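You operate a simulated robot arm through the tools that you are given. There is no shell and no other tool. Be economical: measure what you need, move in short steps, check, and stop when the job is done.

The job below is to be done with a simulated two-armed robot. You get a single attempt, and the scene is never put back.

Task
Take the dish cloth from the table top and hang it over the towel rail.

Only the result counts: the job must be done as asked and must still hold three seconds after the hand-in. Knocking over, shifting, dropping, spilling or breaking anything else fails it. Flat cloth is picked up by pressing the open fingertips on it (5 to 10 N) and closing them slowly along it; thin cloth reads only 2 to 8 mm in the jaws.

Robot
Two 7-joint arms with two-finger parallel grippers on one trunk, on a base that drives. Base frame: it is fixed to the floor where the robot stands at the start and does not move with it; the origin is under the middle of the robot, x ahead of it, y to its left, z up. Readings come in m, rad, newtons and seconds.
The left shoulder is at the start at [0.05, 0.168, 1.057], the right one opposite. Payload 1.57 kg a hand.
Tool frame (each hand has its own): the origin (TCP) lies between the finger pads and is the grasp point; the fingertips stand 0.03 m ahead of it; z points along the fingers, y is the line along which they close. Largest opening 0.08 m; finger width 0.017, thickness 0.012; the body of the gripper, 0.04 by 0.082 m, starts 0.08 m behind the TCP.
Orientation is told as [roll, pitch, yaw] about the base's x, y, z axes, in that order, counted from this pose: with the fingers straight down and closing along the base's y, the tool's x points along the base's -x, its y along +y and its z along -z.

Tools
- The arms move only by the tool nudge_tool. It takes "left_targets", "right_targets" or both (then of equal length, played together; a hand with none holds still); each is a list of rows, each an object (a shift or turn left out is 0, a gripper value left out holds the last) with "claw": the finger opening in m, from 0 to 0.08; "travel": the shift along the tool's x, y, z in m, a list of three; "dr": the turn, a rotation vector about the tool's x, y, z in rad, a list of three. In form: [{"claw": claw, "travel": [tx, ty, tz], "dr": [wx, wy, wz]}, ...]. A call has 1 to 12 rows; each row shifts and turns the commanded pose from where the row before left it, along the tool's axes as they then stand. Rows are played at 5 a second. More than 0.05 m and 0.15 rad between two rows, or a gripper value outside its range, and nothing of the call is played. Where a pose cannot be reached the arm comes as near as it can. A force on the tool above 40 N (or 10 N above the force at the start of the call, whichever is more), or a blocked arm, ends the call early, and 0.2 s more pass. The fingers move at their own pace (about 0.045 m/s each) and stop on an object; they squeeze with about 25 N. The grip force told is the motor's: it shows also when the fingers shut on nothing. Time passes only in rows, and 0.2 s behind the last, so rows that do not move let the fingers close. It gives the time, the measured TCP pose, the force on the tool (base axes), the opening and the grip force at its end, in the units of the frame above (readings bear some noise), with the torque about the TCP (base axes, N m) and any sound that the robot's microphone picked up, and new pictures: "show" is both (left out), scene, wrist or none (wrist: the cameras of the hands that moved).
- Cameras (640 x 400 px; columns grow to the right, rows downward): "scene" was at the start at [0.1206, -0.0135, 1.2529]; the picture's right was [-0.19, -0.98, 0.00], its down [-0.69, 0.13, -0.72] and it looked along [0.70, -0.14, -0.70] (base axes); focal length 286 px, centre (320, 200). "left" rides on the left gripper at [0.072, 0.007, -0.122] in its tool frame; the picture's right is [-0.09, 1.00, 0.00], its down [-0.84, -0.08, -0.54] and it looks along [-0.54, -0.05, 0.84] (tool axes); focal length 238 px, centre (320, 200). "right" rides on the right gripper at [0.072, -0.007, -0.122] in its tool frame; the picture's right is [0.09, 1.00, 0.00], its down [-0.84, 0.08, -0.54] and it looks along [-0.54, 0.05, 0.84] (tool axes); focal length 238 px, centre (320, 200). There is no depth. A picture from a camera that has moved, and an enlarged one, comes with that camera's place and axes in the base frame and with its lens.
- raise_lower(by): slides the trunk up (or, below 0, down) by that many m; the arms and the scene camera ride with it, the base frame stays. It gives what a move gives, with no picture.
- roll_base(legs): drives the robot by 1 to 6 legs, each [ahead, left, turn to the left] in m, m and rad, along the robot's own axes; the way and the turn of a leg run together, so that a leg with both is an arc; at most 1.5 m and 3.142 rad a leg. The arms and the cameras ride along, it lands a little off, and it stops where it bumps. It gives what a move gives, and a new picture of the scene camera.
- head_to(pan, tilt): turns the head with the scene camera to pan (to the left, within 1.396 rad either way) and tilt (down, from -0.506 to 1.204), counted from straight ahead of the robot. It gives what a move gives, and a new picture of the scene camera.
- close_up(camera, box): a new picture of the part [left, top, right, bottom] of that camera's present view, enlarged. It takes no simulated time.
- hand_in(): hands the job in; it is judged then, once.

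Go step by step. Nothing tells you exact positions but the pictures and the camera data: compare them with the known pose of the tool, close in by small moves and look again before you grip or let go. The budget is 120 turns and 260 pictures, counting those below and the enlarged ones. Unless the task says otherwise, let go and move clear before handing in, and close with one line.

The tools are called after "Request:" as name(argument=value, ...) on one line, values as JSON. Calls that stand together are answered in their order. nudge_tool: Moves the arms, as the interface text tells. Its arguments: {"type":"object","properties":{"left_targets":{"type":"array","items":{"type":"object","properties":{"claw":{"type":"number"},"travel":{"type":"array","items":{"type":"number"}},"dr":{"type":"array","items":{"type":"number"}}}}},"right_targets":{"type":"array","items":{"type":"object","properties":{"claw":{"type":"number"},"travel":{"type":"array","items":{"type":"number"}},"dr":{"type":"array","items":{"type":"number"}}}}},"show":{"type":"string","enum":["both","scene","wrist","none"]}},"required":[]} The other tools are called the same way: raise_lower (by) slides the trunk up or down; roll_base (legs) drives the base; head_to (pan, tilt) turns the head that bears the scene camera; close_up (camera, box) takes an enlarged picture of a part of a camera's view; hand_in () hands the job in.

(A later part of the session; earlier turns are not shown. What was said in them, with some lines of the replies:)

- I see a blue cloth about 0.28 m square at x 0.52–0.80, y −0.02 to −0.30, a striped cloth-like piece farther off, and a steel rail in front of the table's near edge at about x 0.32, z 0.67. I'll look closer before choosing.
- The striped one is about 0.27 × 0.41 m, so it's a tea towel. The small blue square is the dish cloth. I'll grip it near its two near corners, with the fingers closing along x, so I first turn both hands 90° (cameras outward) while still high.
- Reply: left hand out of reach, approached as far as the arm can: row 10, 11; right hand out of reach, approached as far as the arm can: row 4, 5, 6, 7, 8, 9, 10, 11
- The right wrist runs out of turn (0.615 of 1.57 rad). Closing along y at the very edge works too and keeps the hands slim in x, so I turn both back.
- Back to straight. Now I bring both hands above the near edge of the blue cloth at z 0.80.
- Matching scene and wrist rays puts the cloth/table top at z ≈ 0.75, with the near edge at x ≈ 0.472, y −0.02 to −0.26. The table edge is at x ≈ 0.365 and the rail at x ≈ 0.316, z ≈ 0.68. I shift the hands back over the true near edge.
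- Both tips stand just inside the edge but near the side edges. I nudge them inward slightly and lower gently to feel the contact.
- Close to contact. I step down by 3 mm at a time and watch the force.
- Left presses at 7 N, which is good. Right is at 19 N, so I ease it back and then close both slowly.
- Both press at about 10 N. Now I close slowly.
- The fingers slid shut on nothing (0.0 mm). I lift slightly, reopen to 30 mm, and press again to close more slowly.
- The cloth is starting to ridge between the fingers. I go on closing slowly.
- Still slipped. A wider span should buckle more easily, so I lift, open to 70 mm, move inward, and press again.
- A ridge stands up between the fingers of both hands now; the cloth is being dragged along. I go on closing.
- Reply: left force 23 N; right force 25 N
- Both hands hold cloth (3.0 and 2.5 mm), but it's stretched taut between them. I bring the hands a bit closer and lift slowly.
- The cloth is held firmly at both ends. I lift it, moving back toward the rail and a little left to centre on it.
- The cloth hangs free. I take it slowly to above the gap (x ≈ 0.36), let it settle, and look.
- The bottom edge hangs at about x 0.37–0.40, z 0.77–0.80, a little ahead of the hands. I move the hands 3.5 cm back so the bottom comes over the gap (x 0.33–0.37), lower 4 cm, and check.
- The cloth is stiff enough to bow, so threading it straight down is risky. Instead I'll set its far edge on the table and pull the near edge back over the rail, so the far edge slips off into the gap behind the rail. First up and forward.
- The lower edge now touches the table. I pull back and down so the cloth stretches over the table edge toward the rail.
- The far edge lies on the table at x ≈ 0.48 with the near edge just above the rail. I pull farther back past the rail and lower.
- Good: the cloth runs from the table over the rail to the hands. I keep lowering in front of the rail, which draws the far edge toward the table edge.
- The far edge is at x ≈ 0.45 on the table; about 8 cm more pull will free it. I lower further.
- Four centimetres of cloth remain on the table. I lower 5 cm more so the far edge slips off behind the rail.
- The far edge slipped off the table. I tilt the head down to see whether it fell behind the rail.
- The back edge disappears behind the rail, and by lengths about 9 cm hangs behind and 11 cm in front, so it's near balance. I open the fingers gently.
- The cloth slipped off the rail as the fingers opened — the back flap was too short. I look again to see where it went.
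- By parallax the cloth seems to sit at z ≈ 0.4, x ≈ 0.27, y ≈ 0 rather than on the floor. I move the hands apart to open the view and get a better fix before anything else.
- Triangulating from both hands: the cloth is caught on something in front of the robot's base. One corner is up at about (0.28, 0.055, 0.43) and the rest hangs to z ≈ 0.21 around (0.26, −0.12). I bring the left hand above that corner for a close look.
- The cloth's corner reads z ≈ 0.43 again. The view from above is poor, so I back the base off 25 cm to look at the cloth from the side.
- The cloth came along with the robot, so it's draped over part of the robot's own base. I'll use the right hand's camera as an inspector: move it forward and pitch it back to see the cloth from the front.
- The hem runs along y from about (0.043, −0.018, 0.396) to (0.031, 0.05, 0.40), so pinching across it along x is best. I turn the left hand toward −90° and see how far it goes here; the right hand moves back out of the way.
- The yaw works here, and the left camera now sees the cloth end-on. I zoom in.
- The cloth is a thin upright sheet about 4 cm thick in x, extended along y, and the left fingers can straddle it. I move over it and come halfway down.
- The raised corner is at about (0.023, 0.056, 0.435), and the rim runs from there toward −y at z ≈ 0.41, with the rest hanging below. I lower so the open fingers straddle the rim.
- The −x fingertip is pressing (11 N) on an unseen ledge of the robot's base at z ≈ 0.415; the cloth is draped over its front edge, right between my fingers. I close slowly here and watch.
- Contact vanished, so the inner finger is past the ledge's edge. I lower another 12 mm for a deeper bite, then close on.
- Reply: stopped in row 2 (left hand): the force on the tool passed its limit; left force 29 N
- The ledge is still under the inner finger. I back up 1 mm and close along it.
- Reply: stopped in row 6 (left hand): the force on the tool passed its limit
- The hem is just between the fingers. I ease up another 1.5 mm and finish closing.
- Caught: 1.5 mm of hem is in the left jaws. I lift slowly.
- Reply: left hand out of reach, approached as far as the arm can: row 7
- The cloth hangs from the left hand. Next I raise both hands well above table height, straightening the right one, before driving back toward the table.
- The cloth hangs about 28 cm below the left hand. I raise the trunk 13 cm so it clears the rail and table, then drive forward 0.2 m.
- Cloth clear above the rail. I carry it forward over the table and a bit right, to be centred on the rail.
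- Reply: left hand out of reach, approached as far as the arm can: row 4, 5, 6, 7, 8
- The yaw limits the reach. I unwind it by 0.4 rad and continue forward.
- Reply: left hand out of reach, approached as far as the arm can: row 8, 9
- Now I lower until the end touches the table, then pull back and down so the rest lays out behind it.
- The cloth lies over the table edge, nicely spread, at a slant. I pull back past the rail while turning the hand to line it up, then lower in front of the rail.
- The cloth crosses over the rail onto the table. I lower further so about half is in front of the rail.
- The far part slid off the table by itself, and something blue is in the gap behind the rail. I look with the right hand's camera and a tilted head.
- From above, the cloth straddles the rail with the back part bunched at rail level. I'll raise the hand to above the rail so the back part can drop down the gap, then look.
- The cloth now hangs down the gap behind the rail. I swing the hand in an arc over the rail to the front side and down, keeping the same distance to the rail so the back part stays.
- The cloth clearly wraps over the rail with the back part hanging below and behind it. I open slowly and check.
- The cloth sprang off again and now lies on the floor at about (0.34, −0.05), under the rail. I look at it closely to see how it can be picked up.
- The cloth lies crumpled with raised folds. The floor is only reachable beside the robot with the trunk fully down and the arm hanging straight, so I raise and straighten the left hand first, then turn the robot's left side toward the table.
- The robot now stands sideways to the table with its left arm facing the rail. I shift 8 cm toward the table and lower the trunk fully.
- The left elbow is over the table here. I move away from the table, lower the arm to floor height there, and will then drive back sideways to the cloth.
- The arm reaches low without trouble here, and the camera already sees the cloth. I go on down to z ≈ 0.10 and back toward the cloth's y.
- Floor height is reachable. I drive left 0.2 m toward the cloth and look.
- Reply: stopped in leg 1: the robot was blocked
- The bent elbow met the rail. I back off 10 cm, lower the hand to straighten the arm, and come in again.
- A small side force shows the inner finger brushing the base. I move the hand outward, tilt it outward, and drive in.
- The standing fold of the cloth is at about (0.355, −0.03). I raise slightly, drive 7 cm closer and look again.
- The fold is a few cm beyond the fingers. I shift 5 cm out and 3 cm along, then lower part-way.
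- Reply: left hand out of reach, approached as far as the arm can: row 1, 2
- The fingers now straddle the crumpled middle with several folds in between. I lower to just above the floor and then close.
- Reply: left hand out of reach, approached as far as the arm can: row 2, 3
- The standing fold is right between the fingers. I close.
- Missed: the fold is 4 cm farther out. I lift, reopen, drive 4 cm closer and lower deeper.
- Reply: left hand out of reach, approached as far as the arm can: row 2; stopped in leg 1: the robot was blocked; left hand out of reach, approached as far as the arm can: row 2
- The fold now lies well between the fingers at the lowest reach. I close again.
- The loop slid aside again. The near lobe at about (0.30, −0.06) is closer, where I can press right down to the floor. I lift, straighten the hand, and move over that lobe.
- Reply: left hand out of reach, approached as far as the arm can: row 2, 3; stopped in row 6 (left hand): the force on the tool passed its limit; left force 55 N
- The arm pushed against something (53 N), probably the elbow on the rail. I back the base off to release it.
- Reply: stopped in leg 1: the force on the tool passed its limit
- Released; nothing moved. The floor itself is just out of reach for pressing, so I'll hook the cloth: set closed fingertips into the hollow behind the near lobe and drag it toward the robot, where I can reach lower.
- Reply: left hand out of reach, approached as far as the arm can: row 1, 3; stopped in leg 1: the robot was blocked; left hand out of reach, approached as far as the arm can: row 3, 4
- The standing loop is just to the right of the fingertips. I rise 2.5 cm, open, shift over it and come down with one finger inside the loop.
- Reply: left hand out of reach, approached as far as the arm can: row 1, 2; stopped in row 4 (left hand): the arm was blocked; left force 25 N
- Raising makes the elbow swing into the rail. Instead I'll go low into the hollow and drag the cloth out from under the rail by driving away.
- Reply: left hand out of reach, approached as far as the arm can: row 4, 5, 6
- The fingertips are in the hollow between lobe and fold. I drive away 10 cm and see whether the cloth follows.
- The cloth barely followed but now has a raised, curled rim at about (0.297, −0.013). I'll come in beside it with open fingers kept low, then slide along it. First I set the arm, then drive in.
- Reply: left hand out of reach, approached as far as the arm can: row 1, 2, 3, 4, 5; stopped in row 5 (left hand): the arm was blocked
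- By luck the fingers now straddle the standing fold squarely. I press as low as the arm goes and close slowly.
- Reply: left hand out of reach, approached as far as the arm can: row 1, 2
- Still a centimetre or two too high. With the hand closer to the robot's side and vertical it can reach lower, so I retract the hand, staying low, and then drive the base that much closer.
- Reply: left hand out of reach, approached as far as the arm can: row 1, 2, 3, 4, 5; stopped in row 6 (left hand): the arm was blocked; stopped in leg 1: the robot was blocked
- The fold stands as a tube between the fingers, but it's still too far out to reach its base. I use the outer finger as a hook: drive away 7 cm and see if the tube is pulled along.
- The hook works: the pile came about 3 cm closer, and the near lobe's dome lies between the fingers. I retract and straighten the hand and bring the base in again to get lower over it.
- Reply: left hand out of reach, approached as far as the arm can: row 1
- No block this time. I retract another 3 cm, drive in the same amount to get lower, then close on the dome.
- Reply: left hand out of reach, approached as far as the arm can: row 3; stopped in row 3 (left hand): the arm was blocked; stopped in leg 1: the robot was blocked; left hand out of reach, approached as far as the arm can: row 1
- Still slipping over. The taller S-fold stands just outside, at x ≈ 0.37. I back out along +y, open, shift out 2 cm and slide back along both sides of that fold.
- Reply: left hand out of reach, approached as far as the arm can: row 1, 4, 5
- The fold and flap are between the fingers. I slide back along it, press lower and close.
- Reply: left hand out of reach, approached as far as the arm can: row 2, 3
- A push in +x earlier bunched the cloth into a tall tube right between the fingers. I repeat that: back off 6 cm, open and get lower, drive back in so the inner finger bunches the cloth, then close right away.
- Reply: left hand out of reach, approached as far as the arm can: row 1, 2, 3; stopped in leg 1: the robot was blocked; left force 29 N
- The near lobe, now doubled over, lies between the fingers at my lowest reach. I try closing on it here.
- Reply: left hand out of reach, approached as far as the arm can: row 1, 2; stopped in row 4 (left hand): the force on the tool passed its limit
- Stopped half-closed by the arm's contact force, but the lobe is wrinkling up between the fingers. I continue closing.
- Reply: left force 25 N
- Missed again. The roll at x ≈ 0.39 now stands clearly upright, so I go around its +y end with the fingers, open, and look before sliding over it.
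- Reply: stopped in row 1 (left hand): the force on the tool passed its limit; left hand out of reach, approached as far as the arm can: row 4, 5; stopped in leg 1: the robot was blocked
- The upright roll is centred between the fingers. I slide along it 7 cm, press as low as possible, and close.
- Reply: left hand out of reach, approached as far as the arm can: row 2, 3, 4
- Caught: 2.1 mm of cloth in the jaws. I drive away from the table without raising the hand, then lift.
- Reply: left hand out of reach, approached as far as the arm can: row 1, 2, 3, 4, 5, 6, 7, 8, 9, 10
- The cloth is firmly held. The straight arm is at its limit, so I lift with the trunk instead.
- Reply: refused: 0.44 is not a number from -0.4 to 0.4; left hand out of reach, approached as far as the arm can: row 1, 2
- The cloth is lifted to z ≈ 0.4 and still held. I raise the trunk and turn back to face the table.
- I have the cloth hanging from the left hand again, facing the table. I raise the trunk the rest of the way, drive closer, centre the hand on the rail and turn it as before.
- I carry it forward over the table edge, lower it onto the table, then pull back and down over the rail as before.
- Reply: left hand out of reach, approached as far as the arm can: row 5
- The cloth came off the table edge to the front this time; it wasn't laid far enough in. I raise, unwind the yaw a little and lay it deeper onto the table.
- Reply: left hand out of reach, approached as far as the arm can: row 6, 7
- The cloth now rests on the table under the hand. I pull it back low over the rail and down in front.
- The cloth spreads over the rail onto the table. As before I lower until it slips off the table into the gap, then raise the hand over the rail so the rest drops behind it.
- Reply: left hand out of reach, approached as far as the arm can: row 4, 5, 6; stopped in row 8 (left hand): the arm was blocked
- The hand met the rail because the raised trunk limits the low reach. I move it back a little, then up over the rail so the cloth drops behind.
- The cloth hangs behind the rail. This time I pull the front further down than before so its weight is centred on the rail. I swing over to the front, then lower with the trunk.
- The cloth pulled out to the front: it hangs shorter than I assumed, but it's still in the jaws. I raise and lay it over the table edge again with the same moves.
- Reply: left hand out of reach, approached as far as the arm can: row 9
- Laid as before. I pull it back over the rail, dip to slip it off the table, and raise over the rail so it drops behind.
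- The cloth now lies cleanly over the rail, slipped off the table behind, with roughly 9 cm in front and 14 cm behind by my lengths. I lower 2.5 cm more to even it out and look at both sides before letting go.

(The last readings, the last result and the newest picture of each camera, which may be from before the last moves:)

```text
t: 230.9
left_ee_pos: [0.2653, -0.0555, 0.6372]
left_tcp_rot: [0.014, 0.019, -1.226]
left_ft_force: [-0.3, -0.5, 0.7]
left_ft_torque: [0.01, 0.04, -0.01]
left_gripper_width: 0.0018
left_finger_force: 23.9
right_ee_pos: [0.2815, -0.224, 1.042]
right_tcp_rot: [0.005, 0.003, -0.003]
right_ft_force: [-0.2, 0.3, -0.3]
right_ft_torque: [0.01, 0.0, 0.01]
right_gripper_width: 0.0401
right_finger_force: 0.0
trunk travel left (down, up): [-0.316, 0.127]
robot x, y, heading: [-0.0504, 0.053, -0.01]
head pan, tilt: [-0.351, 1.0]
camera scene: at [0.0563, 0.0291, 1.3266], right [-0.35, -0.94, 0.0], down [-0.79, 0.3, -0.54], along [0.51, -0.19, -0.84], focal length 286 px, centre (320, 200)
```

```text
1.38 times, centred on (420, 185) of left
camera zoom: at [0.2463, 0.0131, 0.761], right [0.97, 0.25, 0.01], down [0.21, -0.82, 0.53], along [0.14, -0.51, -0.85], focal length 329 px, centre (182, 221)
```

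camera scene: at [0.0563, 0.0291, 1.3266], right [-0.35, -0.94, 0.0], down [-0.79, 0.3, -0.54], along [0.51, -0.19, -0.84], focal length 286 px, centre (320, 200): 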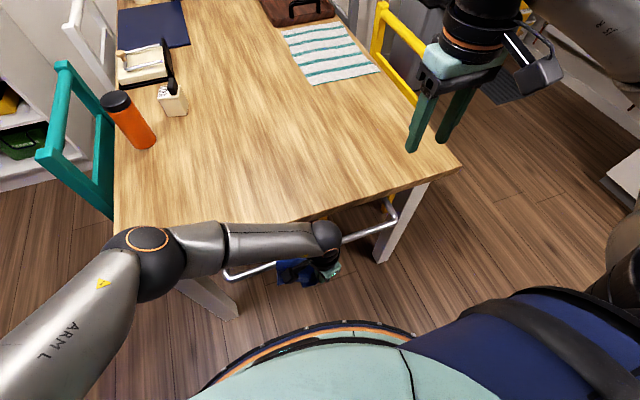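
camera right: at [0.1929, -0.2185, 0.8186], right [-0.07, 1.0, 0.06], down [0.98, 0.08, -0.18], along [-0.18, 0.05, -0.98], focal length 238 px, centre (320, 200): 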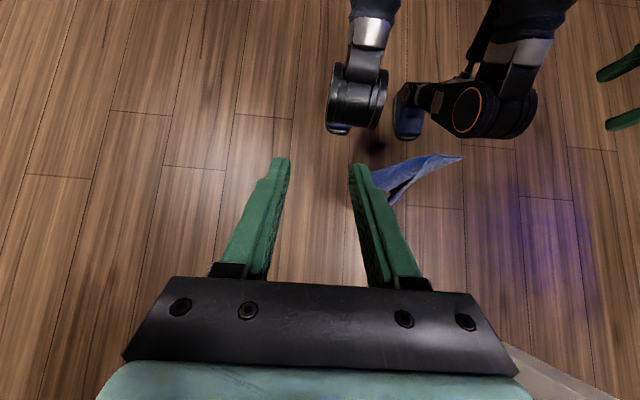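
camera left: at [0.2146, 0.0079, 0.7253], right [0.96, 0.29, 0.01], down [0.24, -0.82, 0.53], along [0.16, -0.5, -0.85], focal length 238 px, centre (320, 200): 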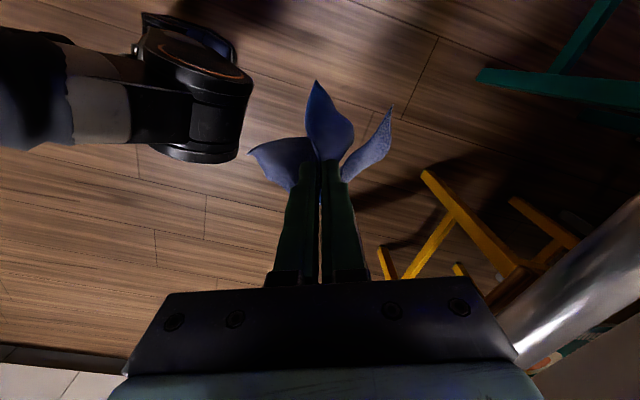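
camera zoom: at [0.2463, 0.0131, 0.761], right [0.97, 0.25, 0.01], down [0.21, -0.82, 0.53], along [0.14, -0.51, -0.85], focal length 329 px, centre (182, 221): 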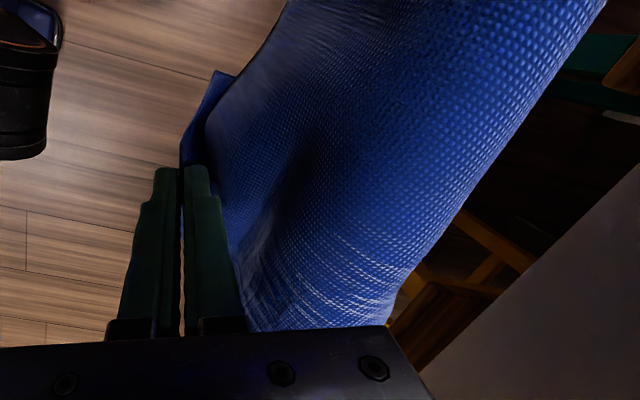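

Front and back look even, and the cloth lies flat and wide over the rail. I open very slowly and only a little.

Request:
nudge_tool(left_targets=[{"claw": 0.003}, {"claw": 0.004}, {"claw": 0.005}, {"claw": 0.006}, {"claw": 0.008}, {"claw": 0.01}, {"claw": 0.013}, {"claw": 0.016}, {"claw": 0.02}, {}, {}, {}], show="none")

Request:
close_up(camera="scene", box=[240, 220, 360, 300])

Request:
close_up(camera="left", box=[200, 40, 640, 330])

```text
t: 233.5
left_ee_pos: [0.2664, -0.0545, 0.6375]
left_tcp_rot: [0.013, 0.018, -1.226]
left_ft_force: [0.2, 0.0, -0.1]
left_ft_torque: [0.05, -0.02, 0.02]
left_gripper_width: 0.0198
left_finger_force: 0.1
right_ee_pos: [0.2811, -0.2242, 1.0416]
right_tcp_rot: [0.005, 0.003, -0.002]
right_ft_force: [0.3, -0.6, -0.8]
right_ft_torque: [0.0, 0.02, 0.01]
right_gripper_width: 0.0397
right_finger_force: 0.0
trunk travel left (down, up): [-0.316, 0.127]
robot x, y, heading: [-0.0546, 0.0523, -0.011]
head pan, tilt: [-0.351, 1.0]
```

```text
5.00 times, centred on (300, 260) of scene
camera zoom: at [0.0563, 0.0291, 1.3266], right [-0.35, -0.94, 0.0], down [-0.79, 0.3, -0.54], along [0.51, -0.19, -0.84], focal length 1432 px, centre (420, -100)
```

zoom: 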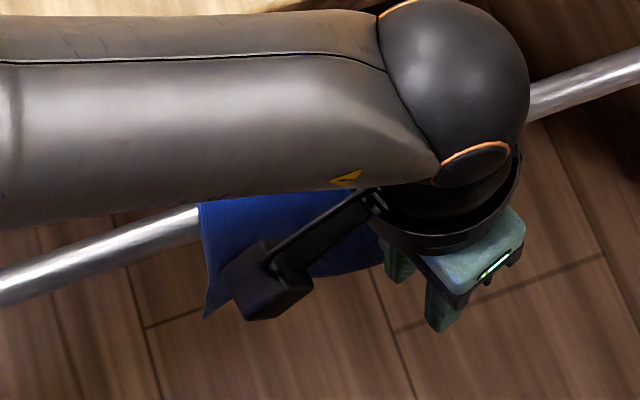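

```text
1.38 times, centred on (420, 185) of left
camera zoom: at [0.2463, 0.0131, 0.761], right [0.97, 0.25, 0.01], down [0.21, -0.82, 0.53], along [0.14, -0.51, -0.85], focal length 329 px, centre (182, 221)
```

zoom: 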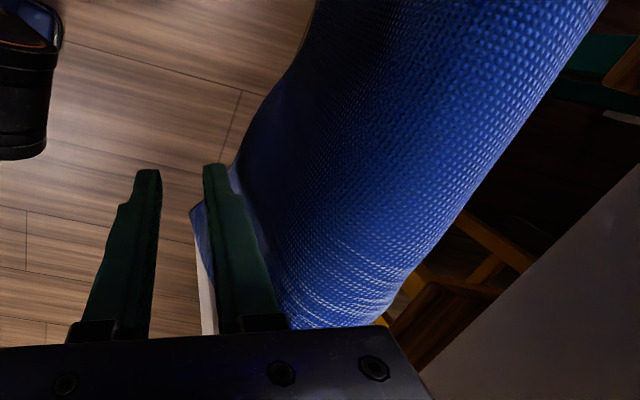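

It holds on its own. I withdraw the hand straight up very gently, easing back from the cloth.

Request:
nudge_tool(left_targets=[{"travel": [0, -0.001, -0.006]}, {"travel": [0, -0.001, -0.008]}, {"travel": [0, -0.001, -0.01]}, {"travel": [0, -0.001, -0.01]}, {"travel": [0, -0.002, -0.01]}, {"travel": [0, -0.003, -0.012]}, {"travel": [0, -0.004, -0.014]}, {"travel": [0, -0.006, -0.016]}, {"travel": [0, -0.008, -0.02]}, {"travel": [0, -0.01, -0.025]}, {}], show="wrist")

Request:
close_up(camera="right", box=[290, 40, 490, 165])

```text
t: 235.9
left_ee_pos: [0.2297, -0.0699, 0.7688]
left_tcp_rot: [0.016, 0.018, -1.226]
left_ft_force: [-0.5, -0.6, 0.5]
left_ft_torque: [0.01, 0.03, -0.01]
left_gripper_width: 0.0198
left_finger_force: 0.1
right_ee_pos: [0.2795, -0.2241, 1.0421]
right_tcp_rot: [0.008, 0.004, 0.0]
right_ft_force: [-0.2, 0.7, 0.2]
right_ft_torque: [0.0, 0.01, 0.02]
right_gripper_width: 0.04
right_finger_force: 0.0
trunk travel left (down, up): [-0.316, 0.127]
robot x, y, heading: [-0.0492, 0.0506, -0.014]
head pan, tilt: [-0.351, 1.0]
camera left: at [0.2102, -0.0036, 0.8916], right [0.97, 0.25, 0.01], down [0.21, -0.83, 0.53], along [0.14, -0.51, -0.85], focal length 238 px, centre (320, 200)
```

left: 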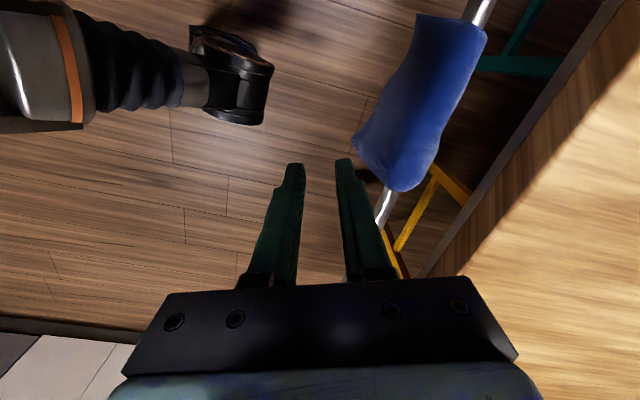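

```text
3.20 times, centred on (390, 102) of right
camera zoom: at [0.21, -0.2312, 1.1643], right [-0.09, 1.0, 0.01], down [0.84, 0.07, 0.54], along [0.54, 0.05, -0.84], focal length 763 px, centre (96, 512)
```

zoom: 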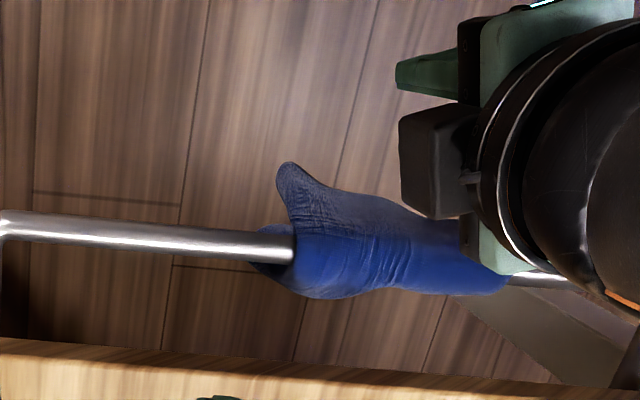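

The dish cloth hangs over the rail by itself, with the hand free of it. I move the hand clear, wait a couple of seconds and check once more.

Request:
nudge_tool(left_targets=[{"travel": [0, -0.01, -0.03]}, {"travel": [0, 0, -0.04]}, {"travel": [0, 0, -0.04]}, {"travel": [0.02, 0, -0.03]}, {"travel": [0.03, 0, 0]}, {"travel": [0.03, 0, 0]}, {}, {}, {}, {}, {}, {}], show="scene")

Request:
close_up(camera="right", box=[290, 40, 490, 165])

```text
t: 238.5
left_ee_pos: [0.1902, -0.0026, 0.9091]
left_tcp_rot: [0.014, 0.017, -1.225]
left_ft_force: [0.8, -0.2, -0.7]
left_ft_torque: [0.0, -0.01, -0.02]
left_gripper_width: 0.0199
left_finger_force: 0.0
right_ee_pos: [0.2809, -0.2257, 1.042]
right_tcp_rot: [0.005, 0.003, -0.002]
right_ft_force: [-0.1, 0.0, 0.7]
right_ft_torque: [0.0, -0.02, -0.01]
right_gripper_width: 0.04
right_finger_force: 0.1
trunk travel left (down, up): [-0.316, 0.127]
robot x, y, heading: [-0.0506, 0.0516, -0.013]
head pan, tilt: [-0.351, 1.0]
camera scene: at [0.0563, 0.0291, 1.3266], right [-0.35, -0.94, 0.0], down [-0.79, 0.3, -0.54], along [0.51, -0.19, -0.84], focal length 286 px, centre (320, 200)
```

scene: 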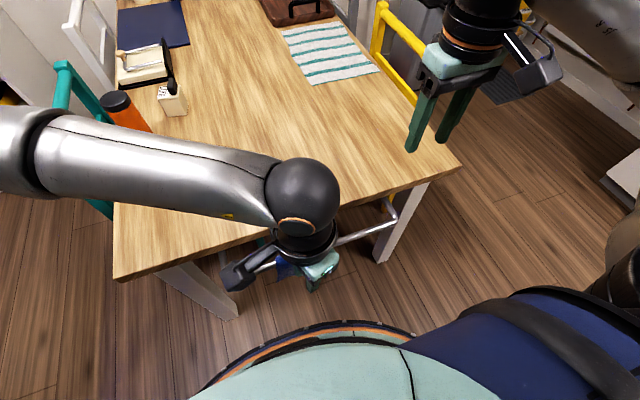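

```text
3.20 times, centred on (390, 102) of right
camera zoom: at [0.21, -0.2312, 1.1643], right [-0.09, 1.0, 0.01], down [0.84, 0.07, 0.54], along [0.54, 0.05, -0.84], focal length 763 px, centre (96, 512)
```

zoom: 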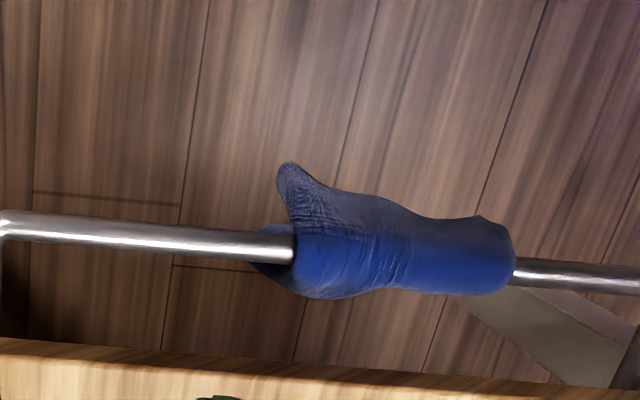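

The cloth hangs still on both sides of the rail, both hands are clear and nothing else has moved. I hand in.

Request:
hand_in()

```text
The job is handed in.
```

The blue dish cloth is hanging over the towel rail, front and back, and both hands are clear. It slipped off twice on the way, once to the floor, and I picked it up again. The last pictures show it hanging still and everything else in place. The arm pressed on the rail several times during the floor pick-up (up to about 53 N).
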